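You operate a simulated robot arm through the tools that you are given. There is no shell and no other tool.

Carry out the task below with a simulated robot arm. There is one attempt and no reset: what you move stays moved.

Task
Line out the train in berth 92 with the red pen, then stand it back, clicked off.
Fine: the berth is on the screen; the line crosses most of that row's blank strip in the register; no other ink in the book; other pens untouched.

It is judged by the outcome, as a careful person would: the job done as asked, and still so three seconds after it is handed in. It fails if anything else is knocked over, pushed out of place, dropped, spilled or broken.

Robot
A 7-joint arm with a two-finger gripper, hanging from a carriage that runs on a rail from [-2043, 1] to [437, 0] (x, y) and turns from -6.196 to 5.812 rad about z. Base frame: it is fixed where the carriage stands at the start and does not move with it; the origin is on the floor, on the carriage's upright axis, x ahead of it, y to its left, z up. Units: mm, rad, N and s.
With the tool pointing down near the work surface it reaches from about 340 to 740 mm from the robot's upright axis, wherever it stands. Its first joint turns from -2.496 to 2.496 rad. Places, roughly: black pen button [700, -400, 900]; blue pen button [700, -400, 900]; first row of the left page [700, 0, 800]; first row of the right page [700, -200, 800]; fourth row of the left page [600, 0, 800]; fourth row of the right page [600, -200, 800]; red pen button [600, -400, 900]; second row of the left page [700, 0, 800]; second row of the right page [700, -200, 800]; third row of the left page [700, 0, 800]; third row of the right page [700, -200, 800]; train register [700, -100, 800]. Payload 1.37 kg.
Tool frame: the origin (TCP) lies between the finger pads and is the grasp point; the fingertips stand 16 mm ahead of it; z points along the fingers, y is the line along which they close. The gripper opens to 92 mm; its body begins 74 mm behind the TCP.
Orientation is that of the tool frame in the base frame, as a unit quaternion [w, x, y, z]. With the fingers straight down and closing along the base's y, the tool's x points along the base's -x, its y along +y and its z along -z.

Tools
- The arm moves only by the tool apply_moves. Its argument "plan" is a list of rows, each a list of 7 numbers: the opening in per cent of the stroke, from 0 (shut) to 100 (fully open), then the shift along the base's x, y, z in m, then the turn, a rotation vector about the base's x, y, z in rad. In form: [[jaw, dx, dy, dz, rx, ry, rz], ...]. A call has 1 to 20 rows; each row shifts and turns the commanded pose from where the row before left it. Each row takes 0.2 s and may step no farther than 50 mm and 0.15 rad from the row before; otherwise, or with a gripper value out of range, the whole call is refused. A pose out of reach is approached as far as the arm can. The call stops where the force on the tool passes 40 N (or 10 N more than at its start, if that is more) or the arm is blocked; 0.2 s more then pass. The fingers move at their own pace (about 131.8 mm/s each) and stop on an object; they squeeze with about 26 N. The grip force told is the motor's: it shows also when the fingers shut on nothing. Time passes only in rows, and 0.2 s behind the last, so rows that do not move let the fingers close. The reply holds the time, the measured pose of the TCP, the force on the tool along the base axes, the opening and the grip force, in the units named above and with some noise, with the torque about the TCP (base axes, N m) and any sound that the robot's microphone picked up.
- Cameras (640 x 400 px; columns grow to the right, rows downward): "scene" is now at [279.1, -36.4, 1717.8]; the picture's right is [-0.52, -0.85, 0.00], its down [-0.72, 0.44, -0.55] and it looks along [0.47, -0.28, -0.84] (base axes); focal length 294 px, centre (320, 200). "wrist" rides on the gripper at [71, 19, -111] in the tool frame; the picture's right is [-0.26, 0.97, 0.00], its down [-0.78, -0.21, -0.59] and it looks along [-0.57, -0.15, 0.81] (tool axes); focal length 280 px, centre (320, 200). There is no depth. A picture from a camera that has moved, and an enlarged one, comes with that camera's place and axes in the base frame and with its lens.
- snapshot(camera): a new picture of that camera. The clock stands still meanwhile.
- slide_trunk(by): slides the trunk up (or, below 0, down) by that many mm; the arm and the scene camera ride with it, the base frame stays. It gives what a move gives, with no picture.
- roll_base(legs): drives the robot by 1 to 6 legs, each [ahead, left, turn to the left] in mm, mm and rad, along the robot's own axes; the way and the turn of a leg run together, so that a leg with both is an arc; at most 1500 mm and 3.142 rad a leg. The arm and the cameras ride along, it lands a little off, and it stops where it bumps. It keeps to its track: a leg is cut to what the track allows. It gives what a move gives.
- pan_tilt(pan, tilt): turns the head with the scene camera to pan (to the left, within 2.705 rad either way) and tilt (down, from -0.506 to 1.204), counted from straight ahead of the robot. It gives what a move gives.
- inspect(camera, box): a new picture of the part [left, top, right, bottom] of that camera's present view, enlarged. The clock stands still meanwhile.
- sign_off(): hands the job in; it is judged then, once.

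Places have to be worked out from the pictures, the camera data and where the tool is seen. Open the gripper and draw the arm clear of the work before you hand the job in, unless the task says otherwise.

The tools are called as name(argument=value, ...) on one line, values as JSON. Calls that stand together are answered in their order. apply_moves: Moves the arm, as the interface text tells. Its arguments: {"type":"object","properties":{"plan":{"type":"array","items":{"type":"array","items":{"type":"number"}}}},"required":["plan"]} The other tools are called the same way: slide_trunk (by) moves the trunk up or down; roll_base (legs) drives the base; pan_tilt (pan, tilt) turns the head that bears the scene camera; snapshot (camera) takes a picture; inspect (camera, box) takes an enlarged picture of a part of a camera's view; sign_off () hands the job in.

At the start:

```text
time: 0.0
ee_pos: [584.9, -543.7, 1230.1]
tool_rot: [0.001, 0.001, 1.0, 0.0]
ft_force: [-0.4, -0.3, 0.7]
moment: [-0.01, 0.0, -0.05]
finger_gap: 92.0
finger_force: 0.0
trunk travel left (down, up): [-375.0, 206.0]
robot x, y, heading: [0.1, -3.1, -0.002]
head pan, tilt (commanded): [-0.546, 0.993]
```

scene: 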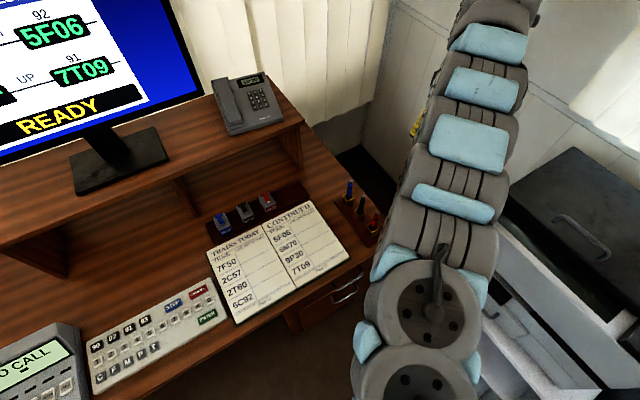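
wrist: 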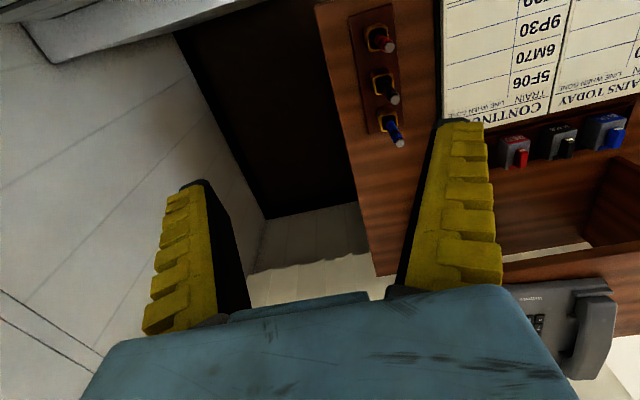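

The scene view shows berth 92 with 5F06, and the right page's first row seems to read 5F06. I'll enlarge both the screen and the book to check before moving anything.

inspect(camera="scene", box=[0, 0, 210, 160])

inspect(camera="scene", box=[190, 160, 400, 330])

inspect(camera="wrist", box=[310, 0, 640, 200])

```text
2.50 times, centred on (105, 80) of scene
camera zoom: at [279.1, -36.4, 1717.8], right [-0.52, -0.85, 0.0], down [-0.72, 0.44, -0.55], along [0.47, -0.28, -0.84], focal length 736 px, centre (858, 500)
```

zoom: 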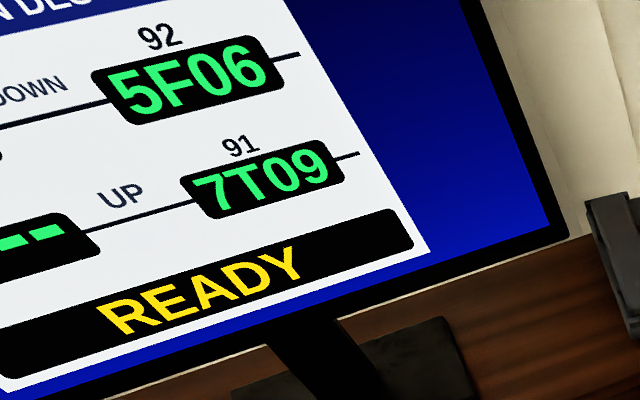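

```text
2.35 times, centred on (295, 245) of scene
camera zoom: at [279.1, -36.4, 1717.8], right [-0.52, -0.85, 0.0], down [-0.72, 0.44, -0.55], along [0.47, -0.28, -0.84], focal length 693 px, centre (379, 94)
```

zoom: 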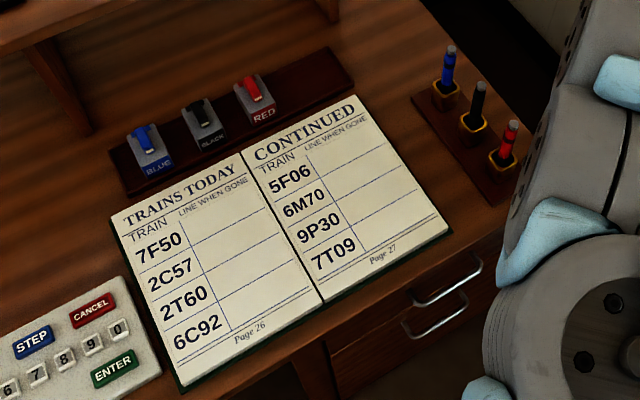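

```text
1.94 times, centred on (475, 100) of wrist
camera zoom: at [514.9, -525.3, 1339.6], right [0.26, 0.97, 0.0], down [0.78, -0.21, 0.59], along [0.57, -0.15, -0.81], focal length 544 px, centre (19, 394)
```

zoom: 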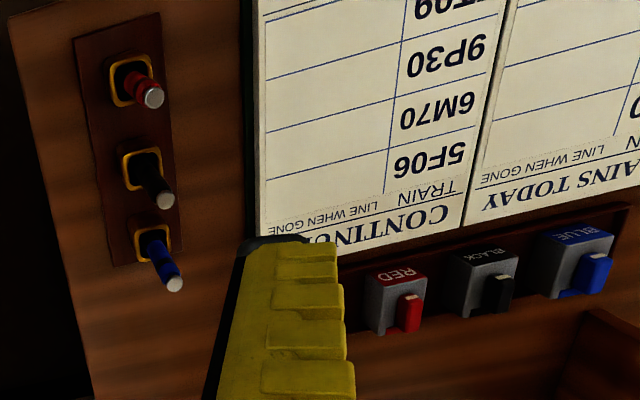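

Berth 92 on the visible part of the screen shows 5F06. I'll turn the head to see the whole screen and be sure there's no other berth 92.

pan_tilt(pan=0.1, tilt=0.7)

snapshot(camera="scene")

```text
time: 1.0
ee_pos: [585.8, -543.6, 1230.8]
tool_rot: [0.0, 0.0, 1.0, 0.0]
ft_force: [0.1, 0.3, 0.5]
moment: [-0.01, 0.04, 0.0]
finger_gap: 91.9
finger_force: 0.1
trunk travel left (down, up): [-375.0, 206.0]
robot x, y, heading: [-1.3, 1.9, 0.0]
head pan, tilt (commanded): [0.099, 0.7]
```

```text
taken
camera scene: at [303.7, 8.4, 1740.7], right [0.1, -1.0, 0.0], down [-0.64, -0.06, -0.76], along [0.76, 0.08, -0.64], focal length 294 px, centre (320, 200)
```

scene: 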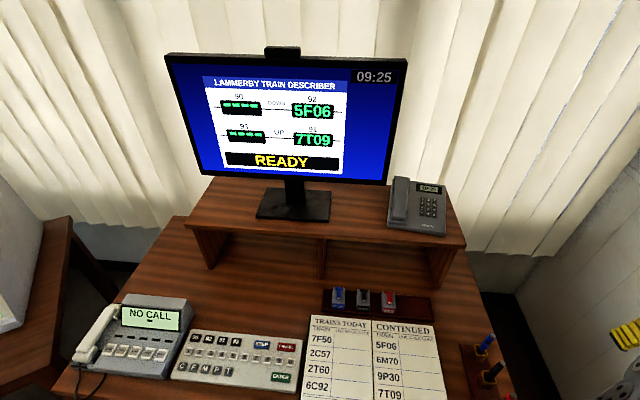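

Only one berth 92 appears. I'll zoom in to confirm it, and look at the lever items behind the book.

inspect(camera="scene", box=[190, 70, 370, 180])

inspect(camera="scene", box=[300, 280, 540, 400])

pan_tilt(pan=-0.5, tilt=1.1)

snapshot(camera="scene")

```text
3.56 times, centred on (280, 125) of scene
camera zoom: at [303.7, 8.4, 1740.7], right [0.1, -1.0, 0.0], down [-0.64, -0.06, -0.76], along [0.76, 0.08, -0.64], focal length 1047 px, centre (462, 467)
```

zoom: 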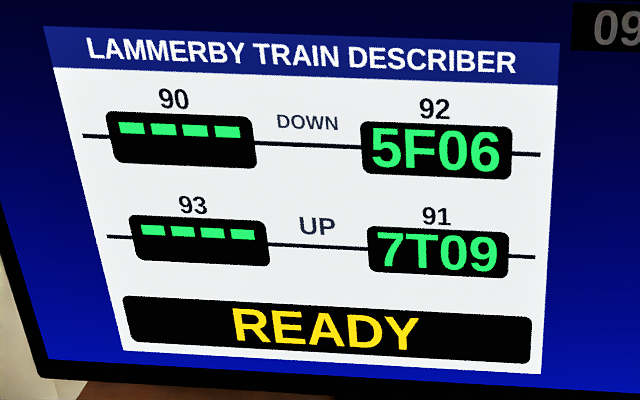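

```text
2.67 times, centred on (420, 340) of scene
camera zoom: at [303.7, 8.4, 1740.7], right [0.1, -1.0, 0.0], down [-0.64, -0.06, -0.76], along [0.76, 0.08, -0.64], focal length 785 px, centre (53, -173)
```

zoom: 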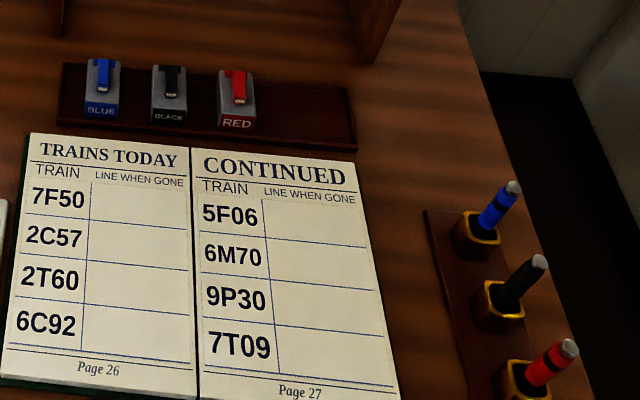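

```text
time: 2.0
ee_pos: [584.7, -543.5, 1231.3]
tool_rot: [0.0, 0.0, 1.0, 0.0]
ft_force: [-1.2, 1.5, -0.3]
moment: [0.01, 0.0, 0.01]
finger_gap: 92.0
finger_force: 0.0
trunk travel left (down, up): [-375.0, 206.0]
robot x, y, heading: [-2.1, 3.5, -0.001]
head pan, tilt (commanded): [-0.499, 1.1]
```

```text
taken
camera scene: at [274.7, -30.2, 1710.8], right [-0.48, -0.88, 0.0], down [-0.78, 0.43, -0.45], along [0.4, -0.22, -0.89], focal length 294 px, centre (320, 200)
```

scene: 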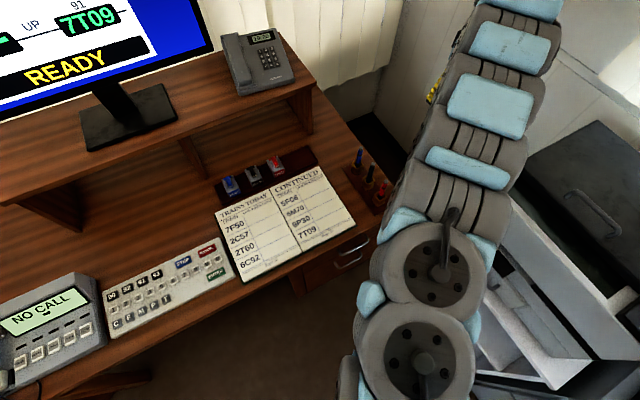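

Berth 92 holds 5F06, which is the first row of the right page. The red pen's button triangulates to about (597, -441, 897), on the edge of reach, so I'll drive the carriage a little ahead.

roll_base(legs=[[120, 0, 0]])

snapshot(camera="scene")

snapshot(camera="wrist")

```text
time: 3.3
ee_pos: [704.7, -544.2, 1230.5]
tool_rot: [0.0, 0.001, 1.0, 0.0]
ft_force: [0.8, 0.9, 0.3]
moment: [0.0, -0.01, 0.02]
finger_gap: 91.9
finger_force: 0.1
trunk travel left (down, up): [-375.0, 206.0]
robot x, y, heading: [118.1, 0.1, -0.0]
head pan, tilt (commanded): [-0.499, 1.1]
```

```text
taken
camera scene: at [394.7, -30.5, 1710.7], right [-0.48, -0.88, 0.0], down [-0.78, 0.43, -0.45], along [0.4, -0.22, -0.89], focal length 294 px, centre (320, 200)
```

scene: 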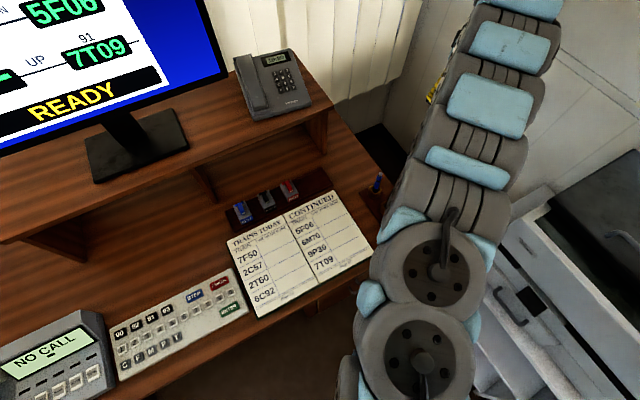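

```text
taken
camera wrist: at [634.5, -525.8, 1339.5], right [0.26, 0.96, 0.0], down [0.78, -0.21, 0.59], along [0.57, -0.15, -0.81], focal length 280 px, centre (320, 200)
```

wrist: 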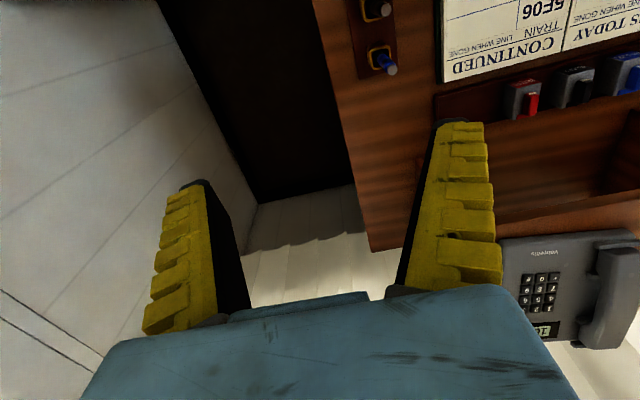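

The base is now at x=118. I'll bring the gripper back over the near side of the pens at moderate height for a close look.

apply_moves(plan=[[60, -0.0231, 0.0129, -0.0188, 0, 0, 0], [60, -0.0231, 0.0129, -0.0188, 0, 0, 0], [60, -0.0231, 0.0129, -0.0188, 0, 0, 0], [60, -0.0231, 0.0129, -0.0188, 0, 0, 0], [60, -0.0231, 0.0129, -0.0188, 0, 0, 0], [60, -0.0231, 0.0129, -0.0188, 0, 0, 0], [60, -0.0231, 0.0129, -0.0188, 0, 0, 0], [60, -0.0231, 0.0129, -0.0188, 0, 0, 0]])

snapshot(camera="wrist")

snapshot(camera="scene")

```text
time: 5.1
ee_pos: [620.8, -497.2, 1160.0]
tool_rot: [0.0, 0.001, 1.0, 0.0]
ft_force: [0.1, -0.1, 0.0]
moment: [0.08, -0.06, 0.0]
finger_gap: 57.6
finger_force: 2.3
out of reach, approached as far as the arm can: row 4, 5, 6, 7, 8
trunk travel left (down, up): [-375.0, 206.0]
robot x, y, heading: [120.6, 2.7, 0.001]
head pan, tilt (commanded): [-0.499, 1.1]
```

```text
taken
camera wrist: at [550.4, -478.1, 1270.6], right [0.26, 0.96, 0.0], down [0.78, -0.21, 0.59], along [0.57, -0.16, -0.81], focal length 280 px, centre (320, 200)
```

wrist: 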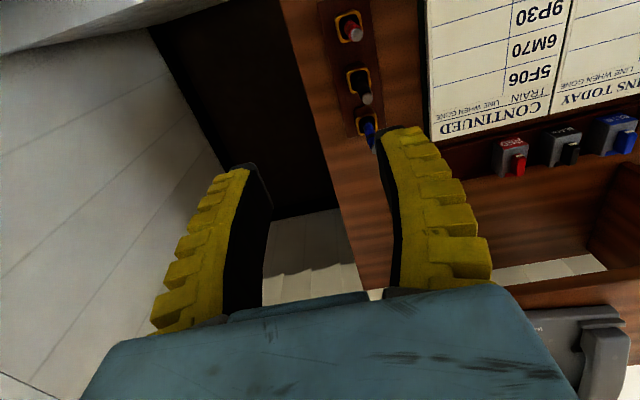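

```text
taken
camera scene: at [394.8, -30.5, 1710.8], right [-0.48, -0.88, 0.0], down [-0.78, 0.43, -0.45], along [0.4, -0.22, -0.89], focal length 294 px, centre (320, 200)
```

scene: 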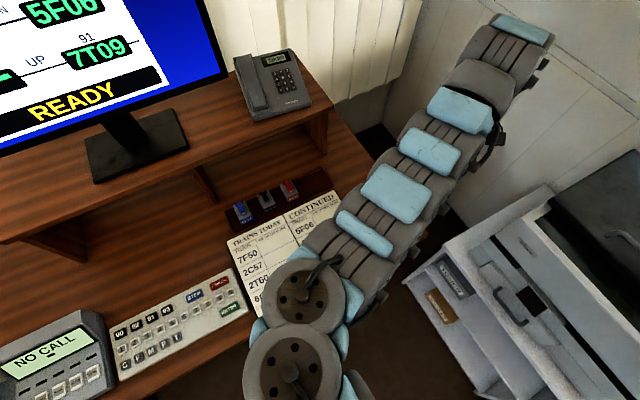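

The arm ran out of reach going inward at this height, stopping at (621, -497, 1160). I'll try going straight down first, staying well above the pens (tops at about 900).

apply_moves(plan=[[60, 0, 0, -0.03, 0, 0, 0], [60, 0, 0, -0.03, 0, 0, 0], [60, 0, 0, -0.03, 0, 0, 0], [60, 0, 0, -0.03, 0, 0, 0]])

snapshot(camera="wrist")

```text
time: 6.1
ee_pos: [620.8, -497.0, 1041.4]
tool_rot: [0.0, 0.0, 1.0, 0.0]
ft_force: [0.0, 0.2, 0.5]
moment: [0.04, -0.01, 0.05]
finger_gap: 57.5
finger_force: 1.5
trunk travel left (down, up): [-375.0, 206.0]
robot x, y, heading: [120.5, -1.2, -0.007]
head pan, tilt (commanded): [-0.499, 1.1]
```

```text
taken
camera wrist: at [550.5, -478.9, 1150.5], right [0.26, 0.96, 0.0], down [0.78, -0.21, 0.59], along [0.57, -0.16, -0.81], focal length 280 px, centre (320, 200)
```

wrist: 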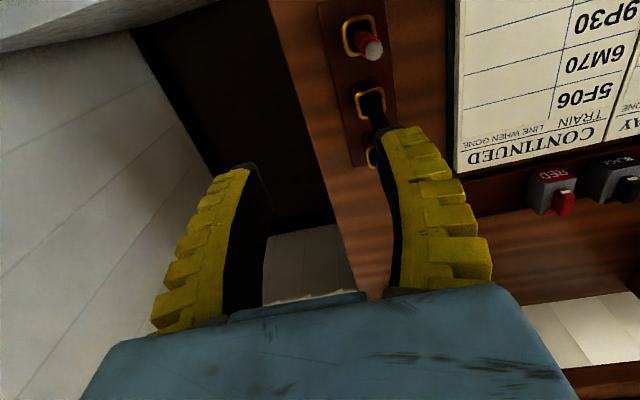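

The straight-down move worked. My two wrist-camera rays put the red pen's button near (595, -447, 900), so I'll move directly above it, about 100 mm up.

apply_moves(plan=[[60, -0.0086, 0.0167, -0.0133, 0, 0, 0], [60, -0.0086, 0.0167, -0.0133, 0, 0, 0], [60, -0.0086, 0.0166, -0.0133, 0, 0, 0], [60, 0, 0, 0, 0, 0, 0]])

snapshot(camera="wrist")

snapshot(camera="scene")

```text
time: 7.1
ee_pos: [593.8, -446.5, 1002.6]
tool_rot: [0.0, 0.0, 1.0, 0.0]
ft_force: [-0.3, 0.4, 0.7]
moment: [0.08, 0.0, 0.03]
finger_gap: 57.9
finger_force: 1.9
trunk travel left (down, up): [-375.0, 206.0]
robot x, y, heading: [120.9, -0.4, -0.001]
head pan, tilt (commanded): [-0.499, 1.1]
```

```text
taken
camera wrist: at [523.5, -428.6, 1111.6], right [0.26, 0.96, 0.0], down [0.78, -0.21, 0.59], along [0.57, -0.15, -0.81], focal length 280 px, centre (320, 200)
```

wrist: 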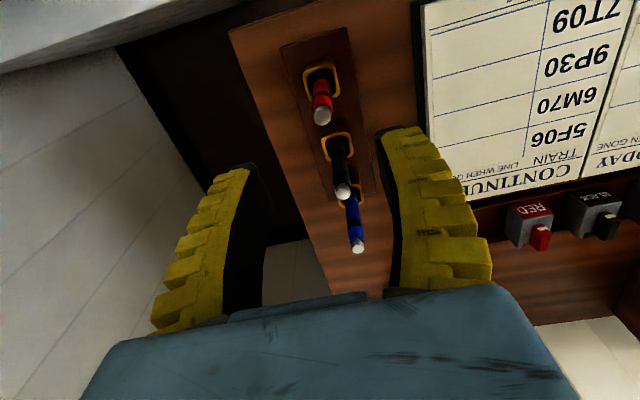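

```text
taken
camera scene: at [394.7, -30.5, 1710.7], right [-0.48, -0.88, 0.0], down [-0.78, 0.43, -0.45], along [0.4, -0.22, -0.89], focal length 294 px, centre (320, 200)
```

scene: 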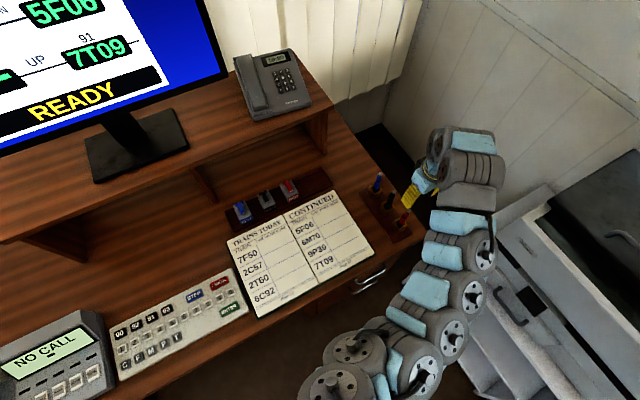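

The red pen's button now sits almost on the tool axis (column 322). I'll zoom in to check its lean and how much of it stands above the holder.

inspect(camera="wrist", box=[240, 20, 440, 145])

inspect(camera="scene", box=[340, 150, 460, 225])

inspect(camera="scene", box=[220, 160, 400, 272])

```text
3.20 times, centred on (340, 82) of wrist
camera zoom: at [523.5, -428.6, 1111.6], right [0.26, 0.96, 0.0], down [0.78, -0.21, 0.59], along [0.57, -0.15, -0.81], focal length 897 px, centre (256, 576)
```

zoom: 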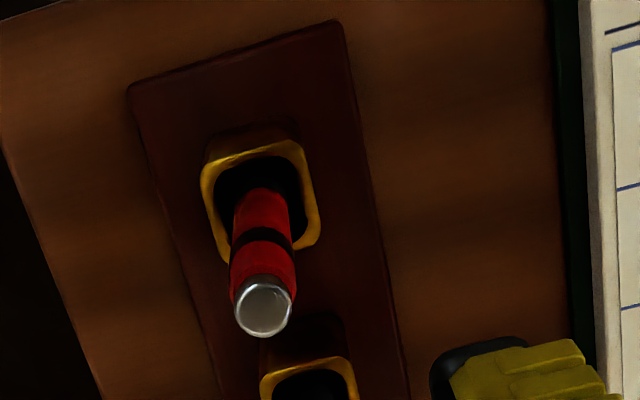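

```text
5.33 times, centred on (400, 188) of scene
camera zoom: at [394.7, -30.5, 1710.7], right [-0.48, -0.88, 0.0], down [-0.78, 0.43, -0.45], along [0.4, -0.22, -0.89], focal length 1570 px, centre (-107, 267)
```

zoom: 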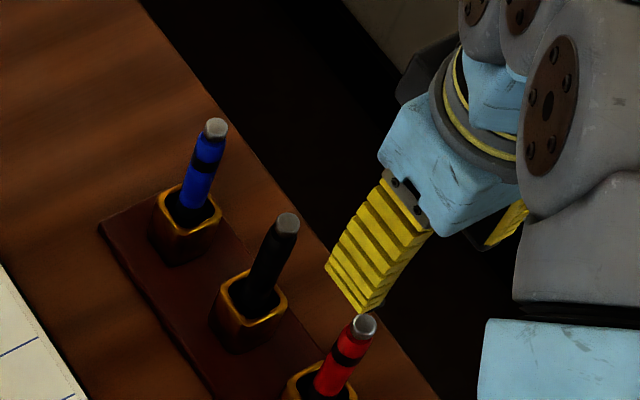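

```text
3.56 times, centred on (310, 216) of scene
camera zoom: at [394.7, -30.5, 1710.7], right [-0.48, -0.88, 0.0], down [-0.78, 0.43, -0.45], along [0.4, -0.22, -0.89], focal length 1047 px, centre (356, 143)
```

zoom: 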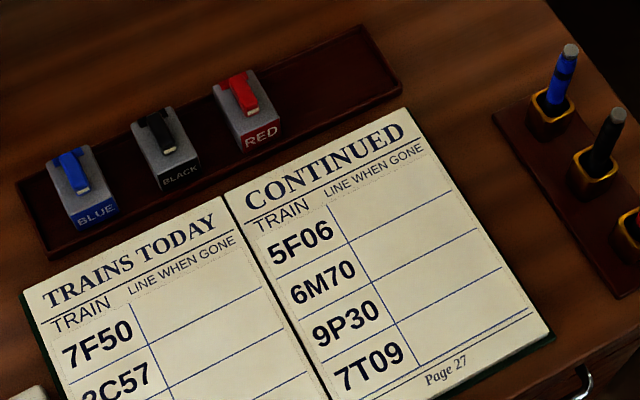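

The pen is a thick marker (about 16 mm) standing upright at roughly (596, -446.5), its steel button topping out near z=900 and the cup rim near z=800. I'll shut the fingers and come down to just above the button, ready to click it on while it's still in its cup.

apply_moves(plan=[[0, 0.002, 0, -0.01, 0, 0, 0], [0, 0, 0, -0.02, 0, 0, 0], [0, 0, 0, -0.02, 0, 0, 0], [0, 0, 0, -0.015, 0, 0, 0]])

snapshot(camera="wrist")

inspect(camera="scene", box=[340, 150, 460, 225])

```text
time: 8.1
ee_pos: [595.4, -446.6, 936.2]
tool_rot: [0.0, 0.001, 1.0, 0.0]
ft_force: [0.3, 0.5, -0.4]
moment: [-0.02, -0.04, 0.01]
finger_gap: 0.3
finger_force: 26.4
trunk travel left (down, up): [-375.0, 206.0]
robot x, y, heading: [117.2, -2.4, -0.002]
head pan, tilt (commanded): [-0.499, 1.1]
```

```text
taken
camera wrist: at [526.1, -428.6, 1046.3], right [0.26, 0.96, 0.0], down [0.78, -0.21, 0.59], along [0.57, -0.15, -0.81], focal length 280 px, centre (320, 200)
```

wrist: 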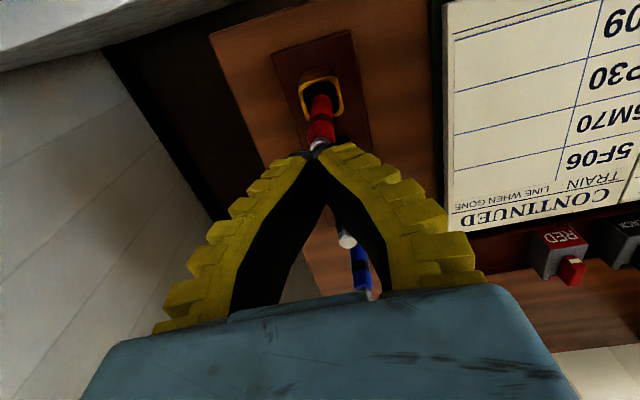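

```text
5.33 times, centred on (400, 188) of scene
camera zoom: at [394.8, -30.5, 1710.8], right [-0.48, -0.88, 0.0], down [-0.78, 0.43, -0.45], along [0.4, -0.22, -0.89], focal length 1570 px, centre (-107, 267)
```

zoom: 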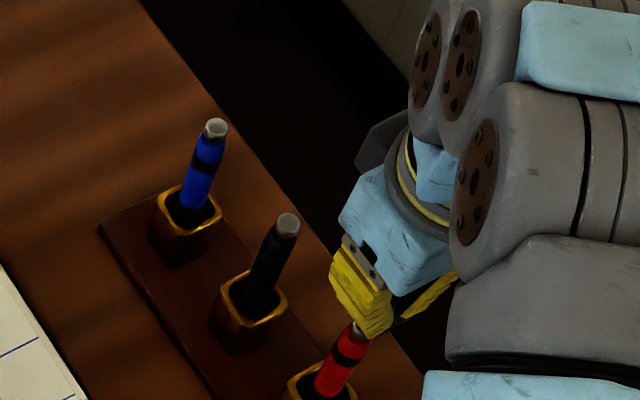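

The shut fingertips are right over the button. I'll zoom in to check the centering before pressing.

inspect(camera="wrist", box=[270, 70, 390, 145])

inspect(camera="scene", box=[380, 190, 428, 230])

```text
5.33 times, centred on (330, 108) of wrist
camera zoom: at [526.1, -428.6, 1046.3], right [0.26, 0.96, 0.0], down [0.78, -0.21, 0.59], along [0.57, -0.15, -0.81], focal length 1495 px, centre (267, 693)
```

zoom: 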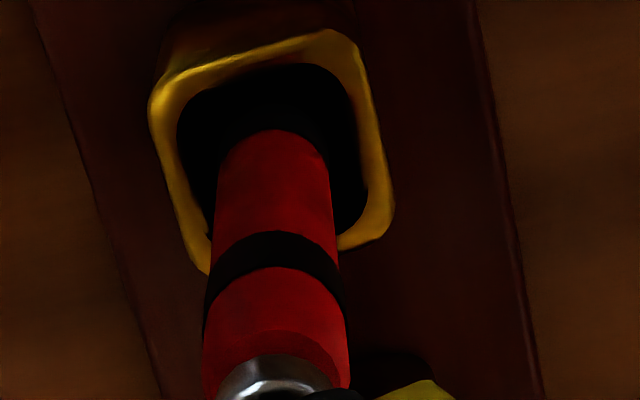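

```text
10.00 times, centred on (404, 210) of scene
camera zoom: at [394.8, -30.5, 1710.8], right [-0.48, -0.88, 0.0], down [-0.78, 0.43, -0.45], along [0.4, -0.22, -0.89], focal length 2945 px, centre (-520, 100)
```

zoom: 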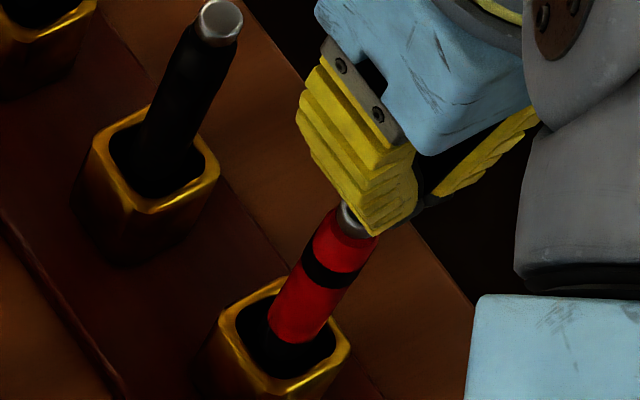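

The button is about 1.5 mm to +y of the tool axis. I'll correct for that and lower carefully to around first contact.

apply_moves(plan=[[0, 0.0005, 0.0015, -0.008, 0, 0, 0], [0, 0, 0, -0.006, 0, 0, 0], [0, 0, 0, -0.003, 0, 0, 0], [0, 0, 0, 0, 0, 0, 0]])

inspect(camera="scene", box=[380, 190, 428, 220])

```text
time: 9.1
ee_pos: [597.2, -444.5, 920.3]
tool_rot: [0.0, 0.0, 1.0, 0.001]
ft_force: [-0.3, 0.1, -0.6]
moment: [0.03, 0.03, 0.0]
finger_gap: 0.0
finger_force: 25.8
trunk travel left (down, up): [-375.0, 206.0]
robot x, y, heading: [121.3, -1.7, 0.001]
head pan, tilt (commanded): [-0.499, 1.1]
```

```text
13.33 times, centred on (404, 205) of scene
camera zoom: at [394.8, -30.5, 1710.8], right [-0.48, -0.88, 0.0], down [-0.78, 0.43, -0.45], along [0.4, -0.22, -0.89], focal length 3926 px, centre (-800, 133)
```

zoom: 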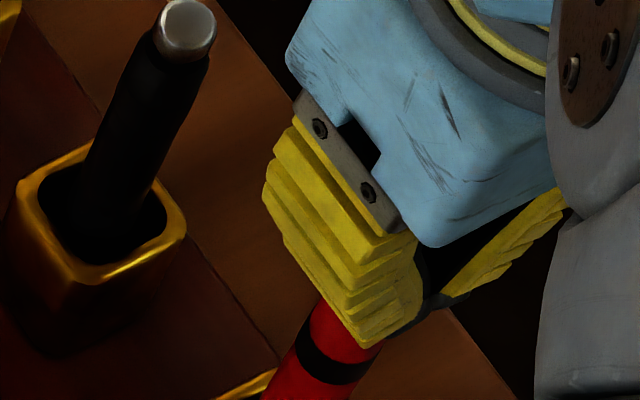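

No contact force yet at TCP z=920. I'll step down 2 mm at a time and watch for force and a click sound.

apply_moves(plan=[[0, 0, 0, -0.002, 0, 0, 0], [0, 0, 0, -0.002, 0, 0, 0]])

apply_moves(plan=[[0, 0, 0, -0.002, 0, 0, 0]])

apply_moves(plan=[[0, 0, 0, -0.002, 0, 0, 0]])

```text
time: 9.7
ee_pos: [596.7, -444.9, 916.1]
tool_rot: [0.0, 0.001, 1.0, 0.0]
ft_force: [-0.3, -0.4, 0.6]
moment: [-0.02, -0.03, -0.01]
finger_gap: 0.0
finger_force: 26.5
trunk travel left (down, up): [-375.0, 206.0]
robot x, y, heading: [119.0, -1.3, 0.002]
head pan, tilt (commanded): [-0.499, 1.1]
```

```text
time: 10.1
ee_pos: [596.4, -444.1, 914.5]
tool_rot: [0.0, 0.002, 1.0, 0.0]
ft_force: [-1.2, -0.2, -0.1]
moment: [0.01, 0.01, -0.02]
finger_gap: 0.1
finger_force: 26.2
trunk travel left (down, up): [-375.0, 206.0]
robot x, y, heading: [117.1, 1.4, -0.001]
head pan, tilt (commanded): [-0.499, 1.1]
```

```text
time: 10.5
ee_pos: [597.7, -445.5, 912.2]
tool_rot: [0.0, -0.001, 1.0, 0.0]
ft_force: [-0.6, -0.4, 0.2]
moment: [0.01, 0.0, 0.03]
finger_gap: 0.0
finger_force: 26.2
trunk travel left (down, up): [-375.0, 206.0]
robot x, y, heading: [120.8, 1.4, -0.001]
head pan, tilt (commanded): [-0.499, 1.1]
```

Still no contact at 912; I'll check the picture and then keep stepping down.

inspect(camera="scene", box=[392, 200, 424, 220])

inspect(camera="wrist", box=[270, 95, 390, 170])

apply_moves(plan=[[0, 0, 0, -0.002, 0, 0, 0]])

apply_moves(plan=[[0, 0, 0, -0.002, 0, 0, 0]])

```text
16.00 times, centred on (408, 210) of scene
camera zoom: at [394.8, -30.5, 1710.8], right [-0.48, -0.88, 0.0], down [-0.78, 0.43, -0.45], along [0.4, -0.22, -0.89], focal length 4712 px, centre (-1088, 40)
```

zoom: 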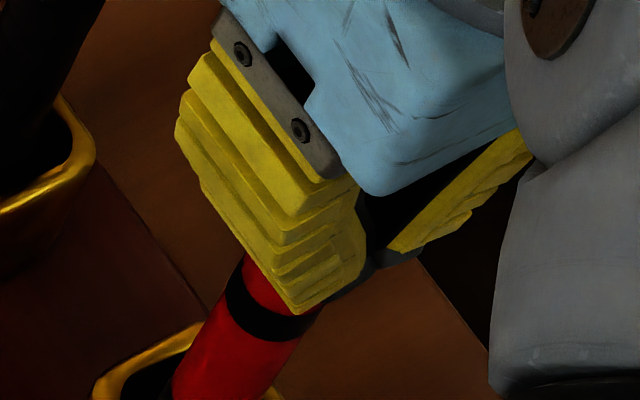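

```text
5.33 times, centred on (330, 132) of wrist
camera zoom: at [526.5, -427.1, 1021.5], right [0.26, 0.96, 0.0], down [0.78, -0.21, 0.59], along [0.57, -0.15, -0.81], focal length 1495 px, centre (267, 560)
```

zoom: 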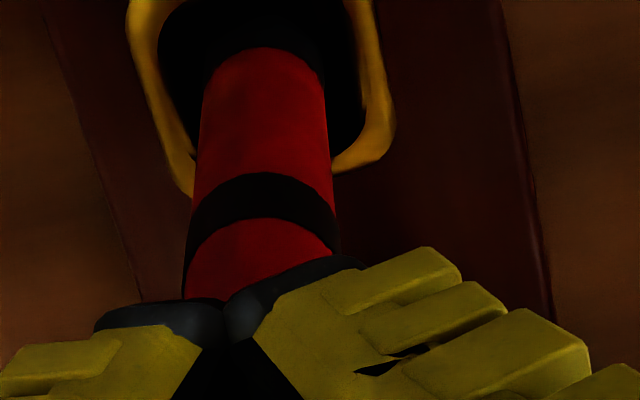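

```text
time: 10.9
ee_pos: [596.9, -445.5, 909.7]
tool_rot: [0.0, 0.001, 1.0, 0.0]
ft_force: [0.3, -0.8, 1.2]
moment: [0.0, -0.02, 0.01]
finger_gap: 6.1
finger_force: 25.8
trunk travel left (down, up): [-375.0, 206.0]
robot x, y, heading: [119.5, 1.8, -0.0]
head pan, tilt (commanded): [-0.499, 1.1]
```

```text
time: 11.3
ee_pos: [596.9, -445.2, 907.8]
tool_rot: [0.0, 0.0, 1.0, 0.0]
ft_force: [0.2, -0.4, 2.5]
moment: [0.0, -0.03, -0.01]
finger_gap: 6.2
finger_force: 26.1
trunk travel left (down, up): [-375.0, 206.0]
robot x, y, heading: [117.9, 0.8, -0.003]
head pan, tilt (commanded): [-0.499, 1.1]
heard: click
```

A click was heard at TCP z≈908 with about 2.5 N; the rounded tips were wedged slightly apart by the button. I'll lift slowly and check that the pen stays in its cup.

apply_moves(plan=[[0, 0, 0, 0.003, 0, 0, 0], [0, 0, 0, 0.003, 0, 0, 0], [0, 0, 0, 0.004, 0, 0, 0]])

inspect(camera="wrist", box=[270, 80, 390, 155])

inspect(camera="scene", box=[380, 190, 428, 220])

```text
time: 12.1
ee_pos: [597.1, -445.5, 918.4]
tool_rot: [0.001, -0.001, 1.0, -0.001]
ft_force: [-0.1, -0.9, 0.1]
moment: [0.0, 0.0, -0.02]
finger_gap: 0.1
finger_force: 26.2
trunk travel left (down, up): [-375.0, 206.0]
robot x, y, heading: [116.6, 3.2, 0.002]
head pan, tilt (commanded): [-0.499, 1.1]
```

```text
5.33 times, centred on (330, 118) of wrist
camera zoom: at [526.6, -427.0, 1027.6], right [0.26, 0.96, 0.0], down [0.78, -0.21, 0.59], along [0.57, -0.16, -0.81], focal length 1495 px, centre (267, 640)
```

zoom: 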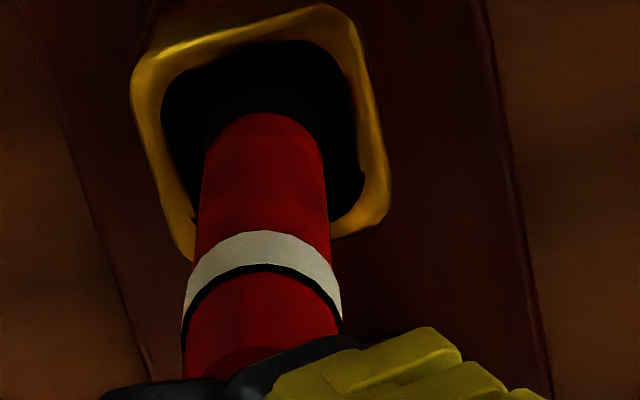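

```text
13.33 times, centred on (404, 205) of scene
camera zoom: at [394.8, -30.5, 1710.8], right [-0.48, -0.88, 0.0], down [-0.78, 0.43, -0.45], along [0.4, -0.22, -0.89], focal length 3926 px, centre (-800, 133)
```

zoom: 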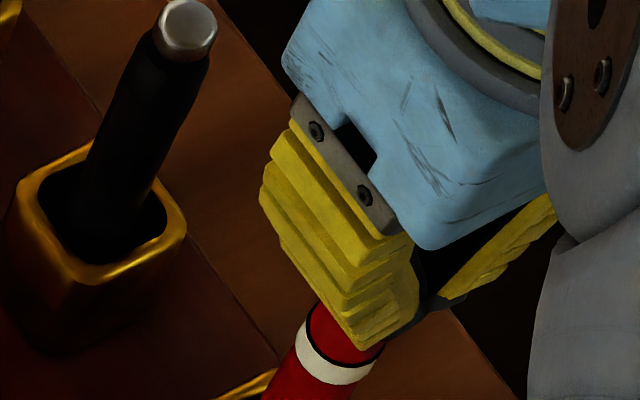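

The ring on the red pen turned from black to white, so the pen is clicked on. Next I'll rise a bit, open the jaw, and lower around the pen body to about z=850.

apply_moves(plan=[[0, 0, 0, 0.02, 0, 0, 0], [50, 0, 0, 0, 0, 0, 0], [50, 0, 0, 0, 0, 0, 0], [50, 0, 0, -0.018, 0, 0, 0], [50, 0, 0, -0.018, 0, 0, 0], [50, 0, 0, -0.018, 0, 0, 0], [50, 0, 0, -0.018, 0, 0, 0], [50, 0, 0, -0.016, 0, 0, 0], [50, 0, 0, 0, 0, 0, 0]])

snapshot(camera="wrist")

inspect(camera="scene", box=[370, 170, 450, 220])

```text
time: 14.1
ee_pos: [597.0, -445.4, 848.9]
tool_rot: [0.0, 0.0, 1.0, 0.0]
ft_force: [-0.8, -0.4, -0.1]
moment: [0.0, 0.0, 0.01]
finger_gap: 49.3
finger_force: 2.2
trunk travel left (down, up): [-375.0, 206.0]
robot x, y, heading: [122.4, 1.2, 0.003]
head pan, tilt (commanded): [-0.499, 1.1]
```

```text
taken
camera wrist: at [526.0, -426.4, 959.5], right [0.26, 0.96, 0.0], down [0.78, -0.21, 0.59], along [0.57, -0.15, -0.81], focal length 280 px, centre (320, 200)
```

wrist: 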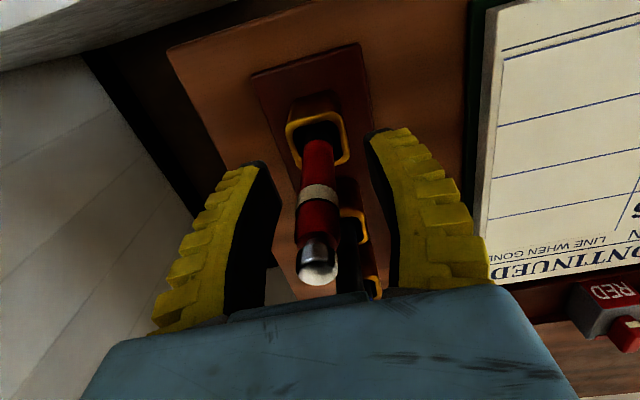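

```text
8.00 times, centred on (410, 195) of scene
camera zoom: at [394.8, -30.5, 1710.8], right [-0.48, -0.88, 0.0], down [-0.78, 0.43, -0.45], along [0.4, -0.22, -0.89], focal length 2356 px, centre (-400, 240)
```

zoom: 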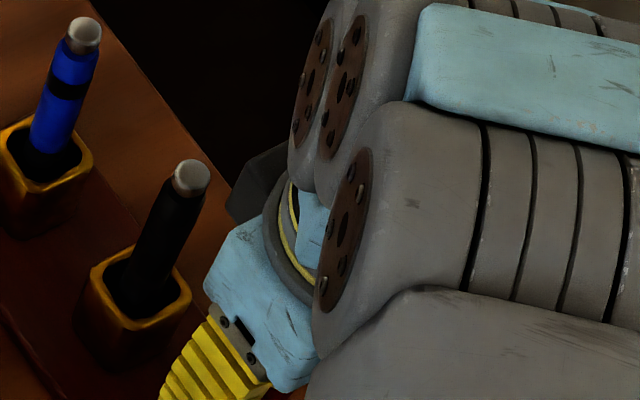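

The pen stands centered between the fingers with the white ring at pad height. Closing the grip now without moving.

apply_moves(plan=[[10, 0, 0, 0, 0, 0, 0], [0, 0, 0, 0, 0, 0, 0], [0, 0, 0, 0, 0, 0, 0]])

snapshot(camera="wrist")

```text
time: 14.9
ee_pos: [595.6, -444.5, 849.9]
tool_rot: [0.001, 0.0, 1.0, 0.0]
ft_force: [0.0, -0.6, -0.4]
moment: [0.0, 0.0, 0.02]
finger_gap: 9.9
finger_force: 25.8
trunk travel left (down, up): [-375.0, 206.0]
robot x, y, heading: [119.5, -1.3, -0.0]
head pan, tilt (commanded): [-0.499, 1.1]
```

```text
taken
camera wrist: at [526.0, -426.5, 959.7], right [0.26, 0.96, 0.0], down [0.78, -0.21, 0.59], along [0.57, -0.15, -0.81], focal length 280 px, centre (320, 200)
```

wrist: 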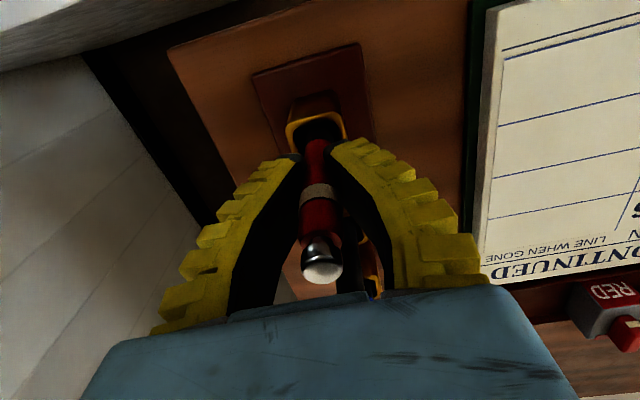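

The pen is gripped at a gap of 9.9 mm. I'll lift straight up 90 mm in steps so its tip clears the cup rim.

apply_moves(plan=[[0, 0, 0, 0.01, 0, 0, 0], [0, 0, 0, 0.02, 0, 0, 0], [0, 0, 0, 0.02, 0, 0, 0], [0, 0, 0, 0.02, 0, 0, 0], [0, 0, 0, 0.02, 0, 0, 0], [0, 0, 0, 0.02, 0, 0, 0]])

snapshot(camera="wrist")

snapshot(camera="scene")

```text
time: 16.3
ee_pos: [596.6, -444.7, 959.2]
tool_rot: [0.001, 0.0, 1.0, -0.001]
ft_force: [0.4, 0.5, 0.2]
moment: [-0.03, -0.04, 0.03]
finger_gap: 9.7
finger_force: 26.0
trunk travel left (down, up): [-375.0, 206.0]
robot x, y, heading: [121.4, 0.7, -0.004]
head pan, tilt (commanded): [-0.499, 1.1]
```

```text
taken
camera wrist: at [526.6, -426.9, 1069.6], right [0.26, 0.96, 0.0], down [0.78, -0.21, 0.59], along [0.57, -0.15, -0.81], focal length 280 px, centre (320, 200)
```

wrist: 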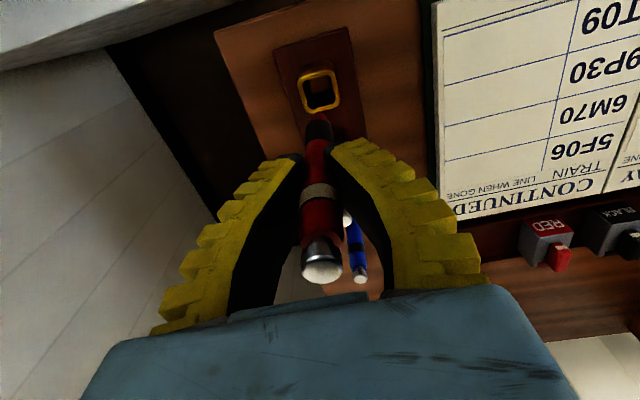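

```text
taken
camera scene: at [394.7, -30.6, 1710.7], right [-0.48, -0.88, 0.0], down [-0.78, 0.43, -0.45], along [0.4, -0.22, -0.89], focal length 294 px, centre (320, 200)
```

scene: 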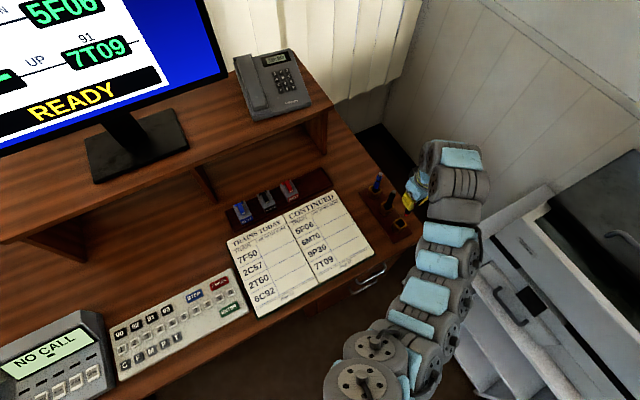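

The pen is out of the cup and upright in the grip. I'll zoom in to measure where the tip lies below the TCP and whether it leans.

inspect(camera="wrist", box=[260, 60, 388, 140])

inspect(camera="wrist", box=[250, 120, 400, 300])

inspect(camera="scene", box=[370, 170, 450, 250])

```text
5.00 times, centred on (324, 100) of wrist
camera zoom: at [526.6, -426.9, 1069.6], right [0.26, 0.96, 0.0], down [0.78, -0.21, 0.59], along [0.57, -0.15, -0.81], focal length 1402 px, centre (300, 700)
```

zoom: 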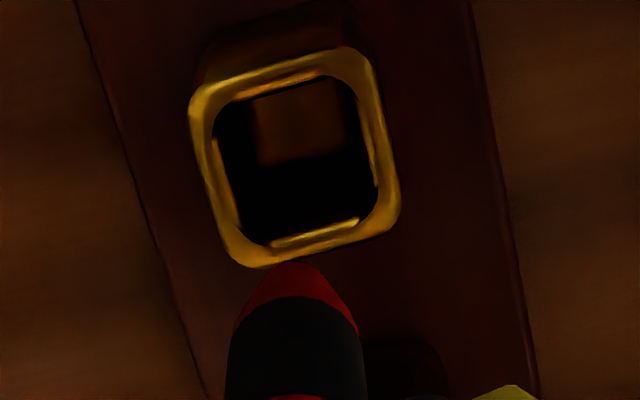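

```text
2.22 times, centred on (325, 210) of wrist
camera zoom: at [526.6, -426.9, 1069.6], right [0.26, 0.96, 0.0], down [0.78, -0.21, 0.59], along [0.57, -0.15, -0.81], focal length 623 px, centre (309, 178)
```

zoom: 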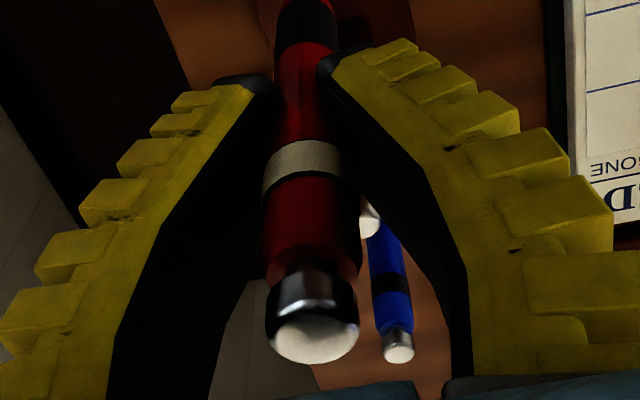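

```text
5.00 times, centred on (410, 210) of scene
camera zoom: at [394.7, -30.6, 1710.7], right [-0.48, -0.88, 0.0], down [-0.78, 0.43, -0.45], along [0.4, -0.22, -0.89], focal length 1472 px, centre (-130, 150)
```

zoom: 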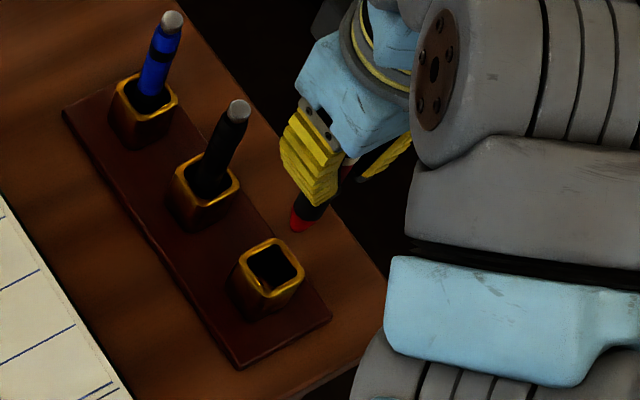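

The pen hangs upright with its tip about 105 mm below the TCP. Before moving, I'll take a close look at the right page's first row from both cameras to locate the strip.

inspect(camera="wrist", box=[430, 60, 640, 230])

inspect(camera="scene", box=[275, 180, 385, 260])

```text
2.35 times, centred on (535, 145) of wrist
camera zoom: at [526.6, -426.9, 1069.6], right [0.26, 0.96, 0.0], down [0.78, -0.21, 0.59], along [0.57, -0.15, -0.81], focal length 660 px, centre (-186, 329)
```

zoom: 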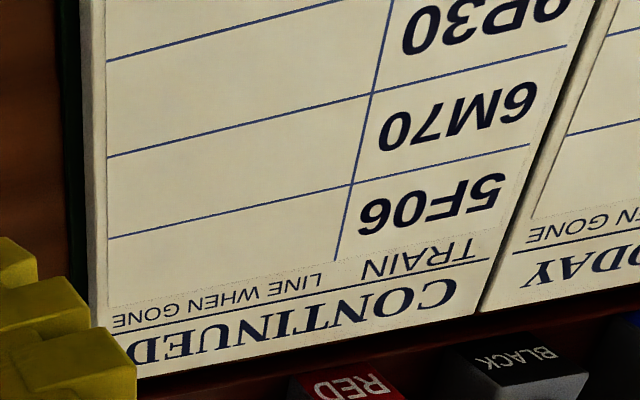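

```text
5.00 times, centred on (330, 220) of scene
camera zoom: at [394.7, -30.6, 1710.7], right [-0.48, -0.88, 0.0], down [-0.78, 0.43, -0.45], along [0.4, -0.22, -0.89], focal length 1472 px, centre (270, 100)
```

zoom: 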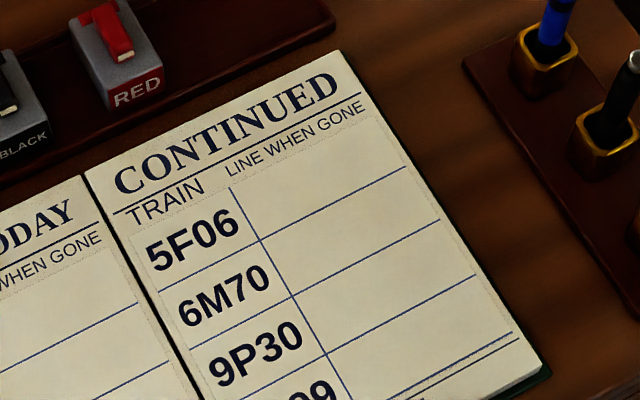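

Both cameras agree with the page at z≈760: the 5F06 strip runs at x≈749 from y≈-203 (column line) to y≈-319 (edge), and the row spans x≈727 to 772. I'll swing in +y first, clear of the other pens, then over the start of the strip at height.

apply_moves(plan=[[0, 0, 0.035, 0, 0, 0, 0], [0, 0, 0.035, 0, 0, 0, 0], [0, 0, 0.035, 0, 0, 0, 0], [0, 0.0305, 0.0255, 0, 0, 0, 0], [0, 0.0305, 0.0255, 0, 0, 0, 0], [0, 0.0305, 0.0255, 0, 0, 0, 0], [0, 0.0305, 0.0255, 0, 0, 0, 0], [0, 0.0305, 0.0255, 0, 0, 0, 0], [0, 0, 0, 0, 0, 0, 0]])

snapshot(camera="wrist")

snapshot(camera="scene")

```text
time: 18.3
ee_pos: [750.2, -211.2, 960.5]
tool_rot: [-0.001, 0.001, 1.0, 0.0]
ft_force: [-0.4, 0.4, -1.0]
moment: [-0.01, 0.01, -0.01]
finger_gap: 8.8
finger_force: 26.0
trunk travel left (down, up): [-375.0, 206.0]
robot x, y, heading: [117.9, -0.5, -0.006]
head pan, tilt (commanded): [-0.499, 1.1]
```

```text
taken
camera wrist: at [679.8, -193.5, 1069.6], right [0.26, 0.96, 0.0], down [0.78, -0.21, 0.59], along [0.57, -0.15, -0.81], focal length 280 px, centre (320, 200)
```

wrist: 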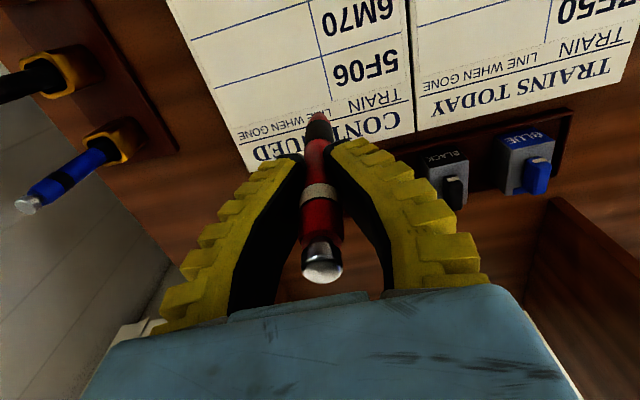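

```text
taken
camera scene: at [394.8, -30.4, 1710.8], right [-0.48, -0.88, 0.0], down [-0.78, 0.43, -0.45], along [0.4, -0.22, -0.89], focal length 294 px, centre (320, 200)
```

scene: 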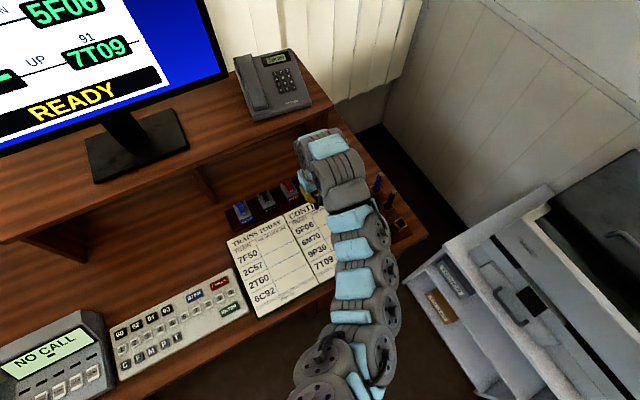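

I'm over the strip's start at a safe height. I'll lower to about 20 mm above the page and look at the tip against the printed lines.

apply_moves(plan=[[0, -0.001, -0.001, -0.02, 0, 0, 0], [0, 0, 0, -0.02, 0, 0, 0], [0, 0, 0, -0.02, 0, 0, 0], [0, 0, 0, -0.008, 0, 0, 0], [0, 0, 0, 0, 0, 0, 0]])

snapshot(camera="wrist")

inspect(camera="wrist", box=[220, 50, 420, 175])

inspect(camera="scene", box=[260, 160, 380, 260])

```text
time: 19.5
ee_pos: [748.4, -213.5, 891.4]
tool_rot: [0.0, 0.001, 1.0, -0.001]
ft_force: [-0.3, -0.7, -1.0]
moment: [-0.03, -0.04, 0.0]
finger_gap: 8.3
finger_force: 25.8
trunk travel left (down, up): [-375.0, 206.0]
robot x, y, heading: [121.6, 0.3, -0.001]
head pan, tilt (commanded): [-0.499, 1.1]
```

```text
taken
camera wrist: at [677.9, -195.3, 1001.6], right [0.26, 0.96, 0.0], down [0.78, -0.21, 0.59], along [0.57, -0.16, -0.81], focal length 280 px, centre (320, 200)
```

wrist: 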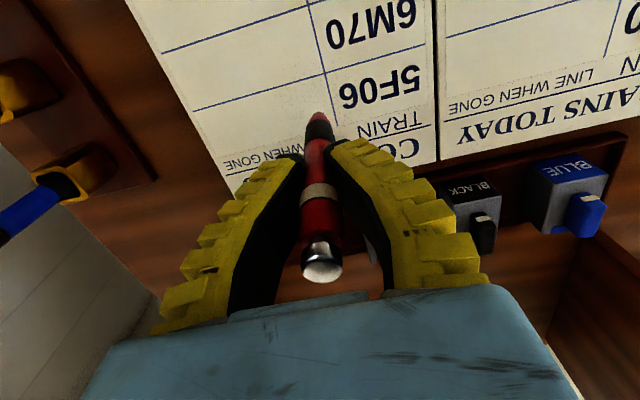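

```text
3.20 times, centred on (320, 112) of wrist
camera zoom: at [677.9, -195.3, 1001.6], right [0.26, 0.96, 0.0], down [0.78, -0.21, 0.59], along [0.57, -0.16, -0.81], focal length 897 px, centre (320, 480)
```

zoom: 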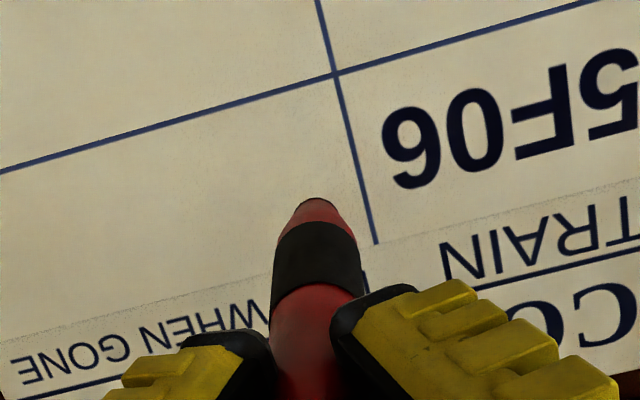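

```text
4.00 times, centred on (320, 210) of scene
camera zoom: at [394.7, -30.5, 1710.8], right [-0.48, -0.88, 0.0], down [-0.78, 0.43, -0.45], along [0.4, -0.22, -0.89], focal length 1178 px, centre (320, 160)
```

zoom: 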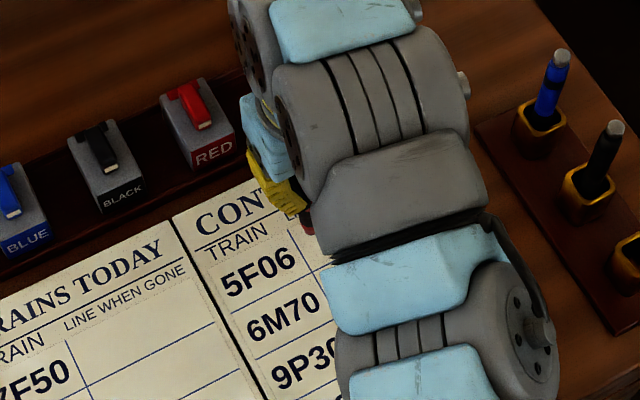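

The tip is seen at row centre (x≈749), about 9 mm inside the column line, roughly 24 mm above the page. I'll go down 16 mm and then feel for the page in small steps.

apply_moves(plan=[[0, 0.0005, 0.001, -0.008, 0, 0, 0], [0, 0, 0, -0.006, 0, 0, 0], [0, 0, 0, -0.002, 0, 0, 0], [0, 0, 0, 0, 0, 0, 0]])

inspect(camera="wrist", box=[260, 70, 380, 145])

```text
time: 20.5
ee_pos: [748.1, -212.7, 875.7]
tool_rot: [0.0, 0.001, 1.0, 0.0]
ft_force: [0.7, -1.5, -1.0]
moment: [-0.04, 0.02, 0.0]
finger_gap: 8.0
finger_force: 25.7
trunk travel left (down, up): [-375.0, 206.0]
robot x, y, heading: [118.0, 0.4, -0.003]
head pan, tilt (commanded): [-0.499, 1.1]
```

```text
5.33 times, centred on (320, 108) of wrist
camera zoom: at [678.3, -194.3, 985.4], right [0.26, 0.96, 0.0], down [0.78, -0.21, 0.59], along [0.57, -0.16, -0.81], focal length 1495 px, centre (320, 693)
```

zoom: 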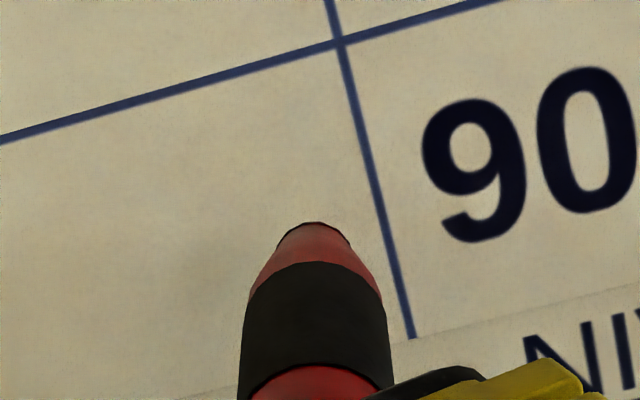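

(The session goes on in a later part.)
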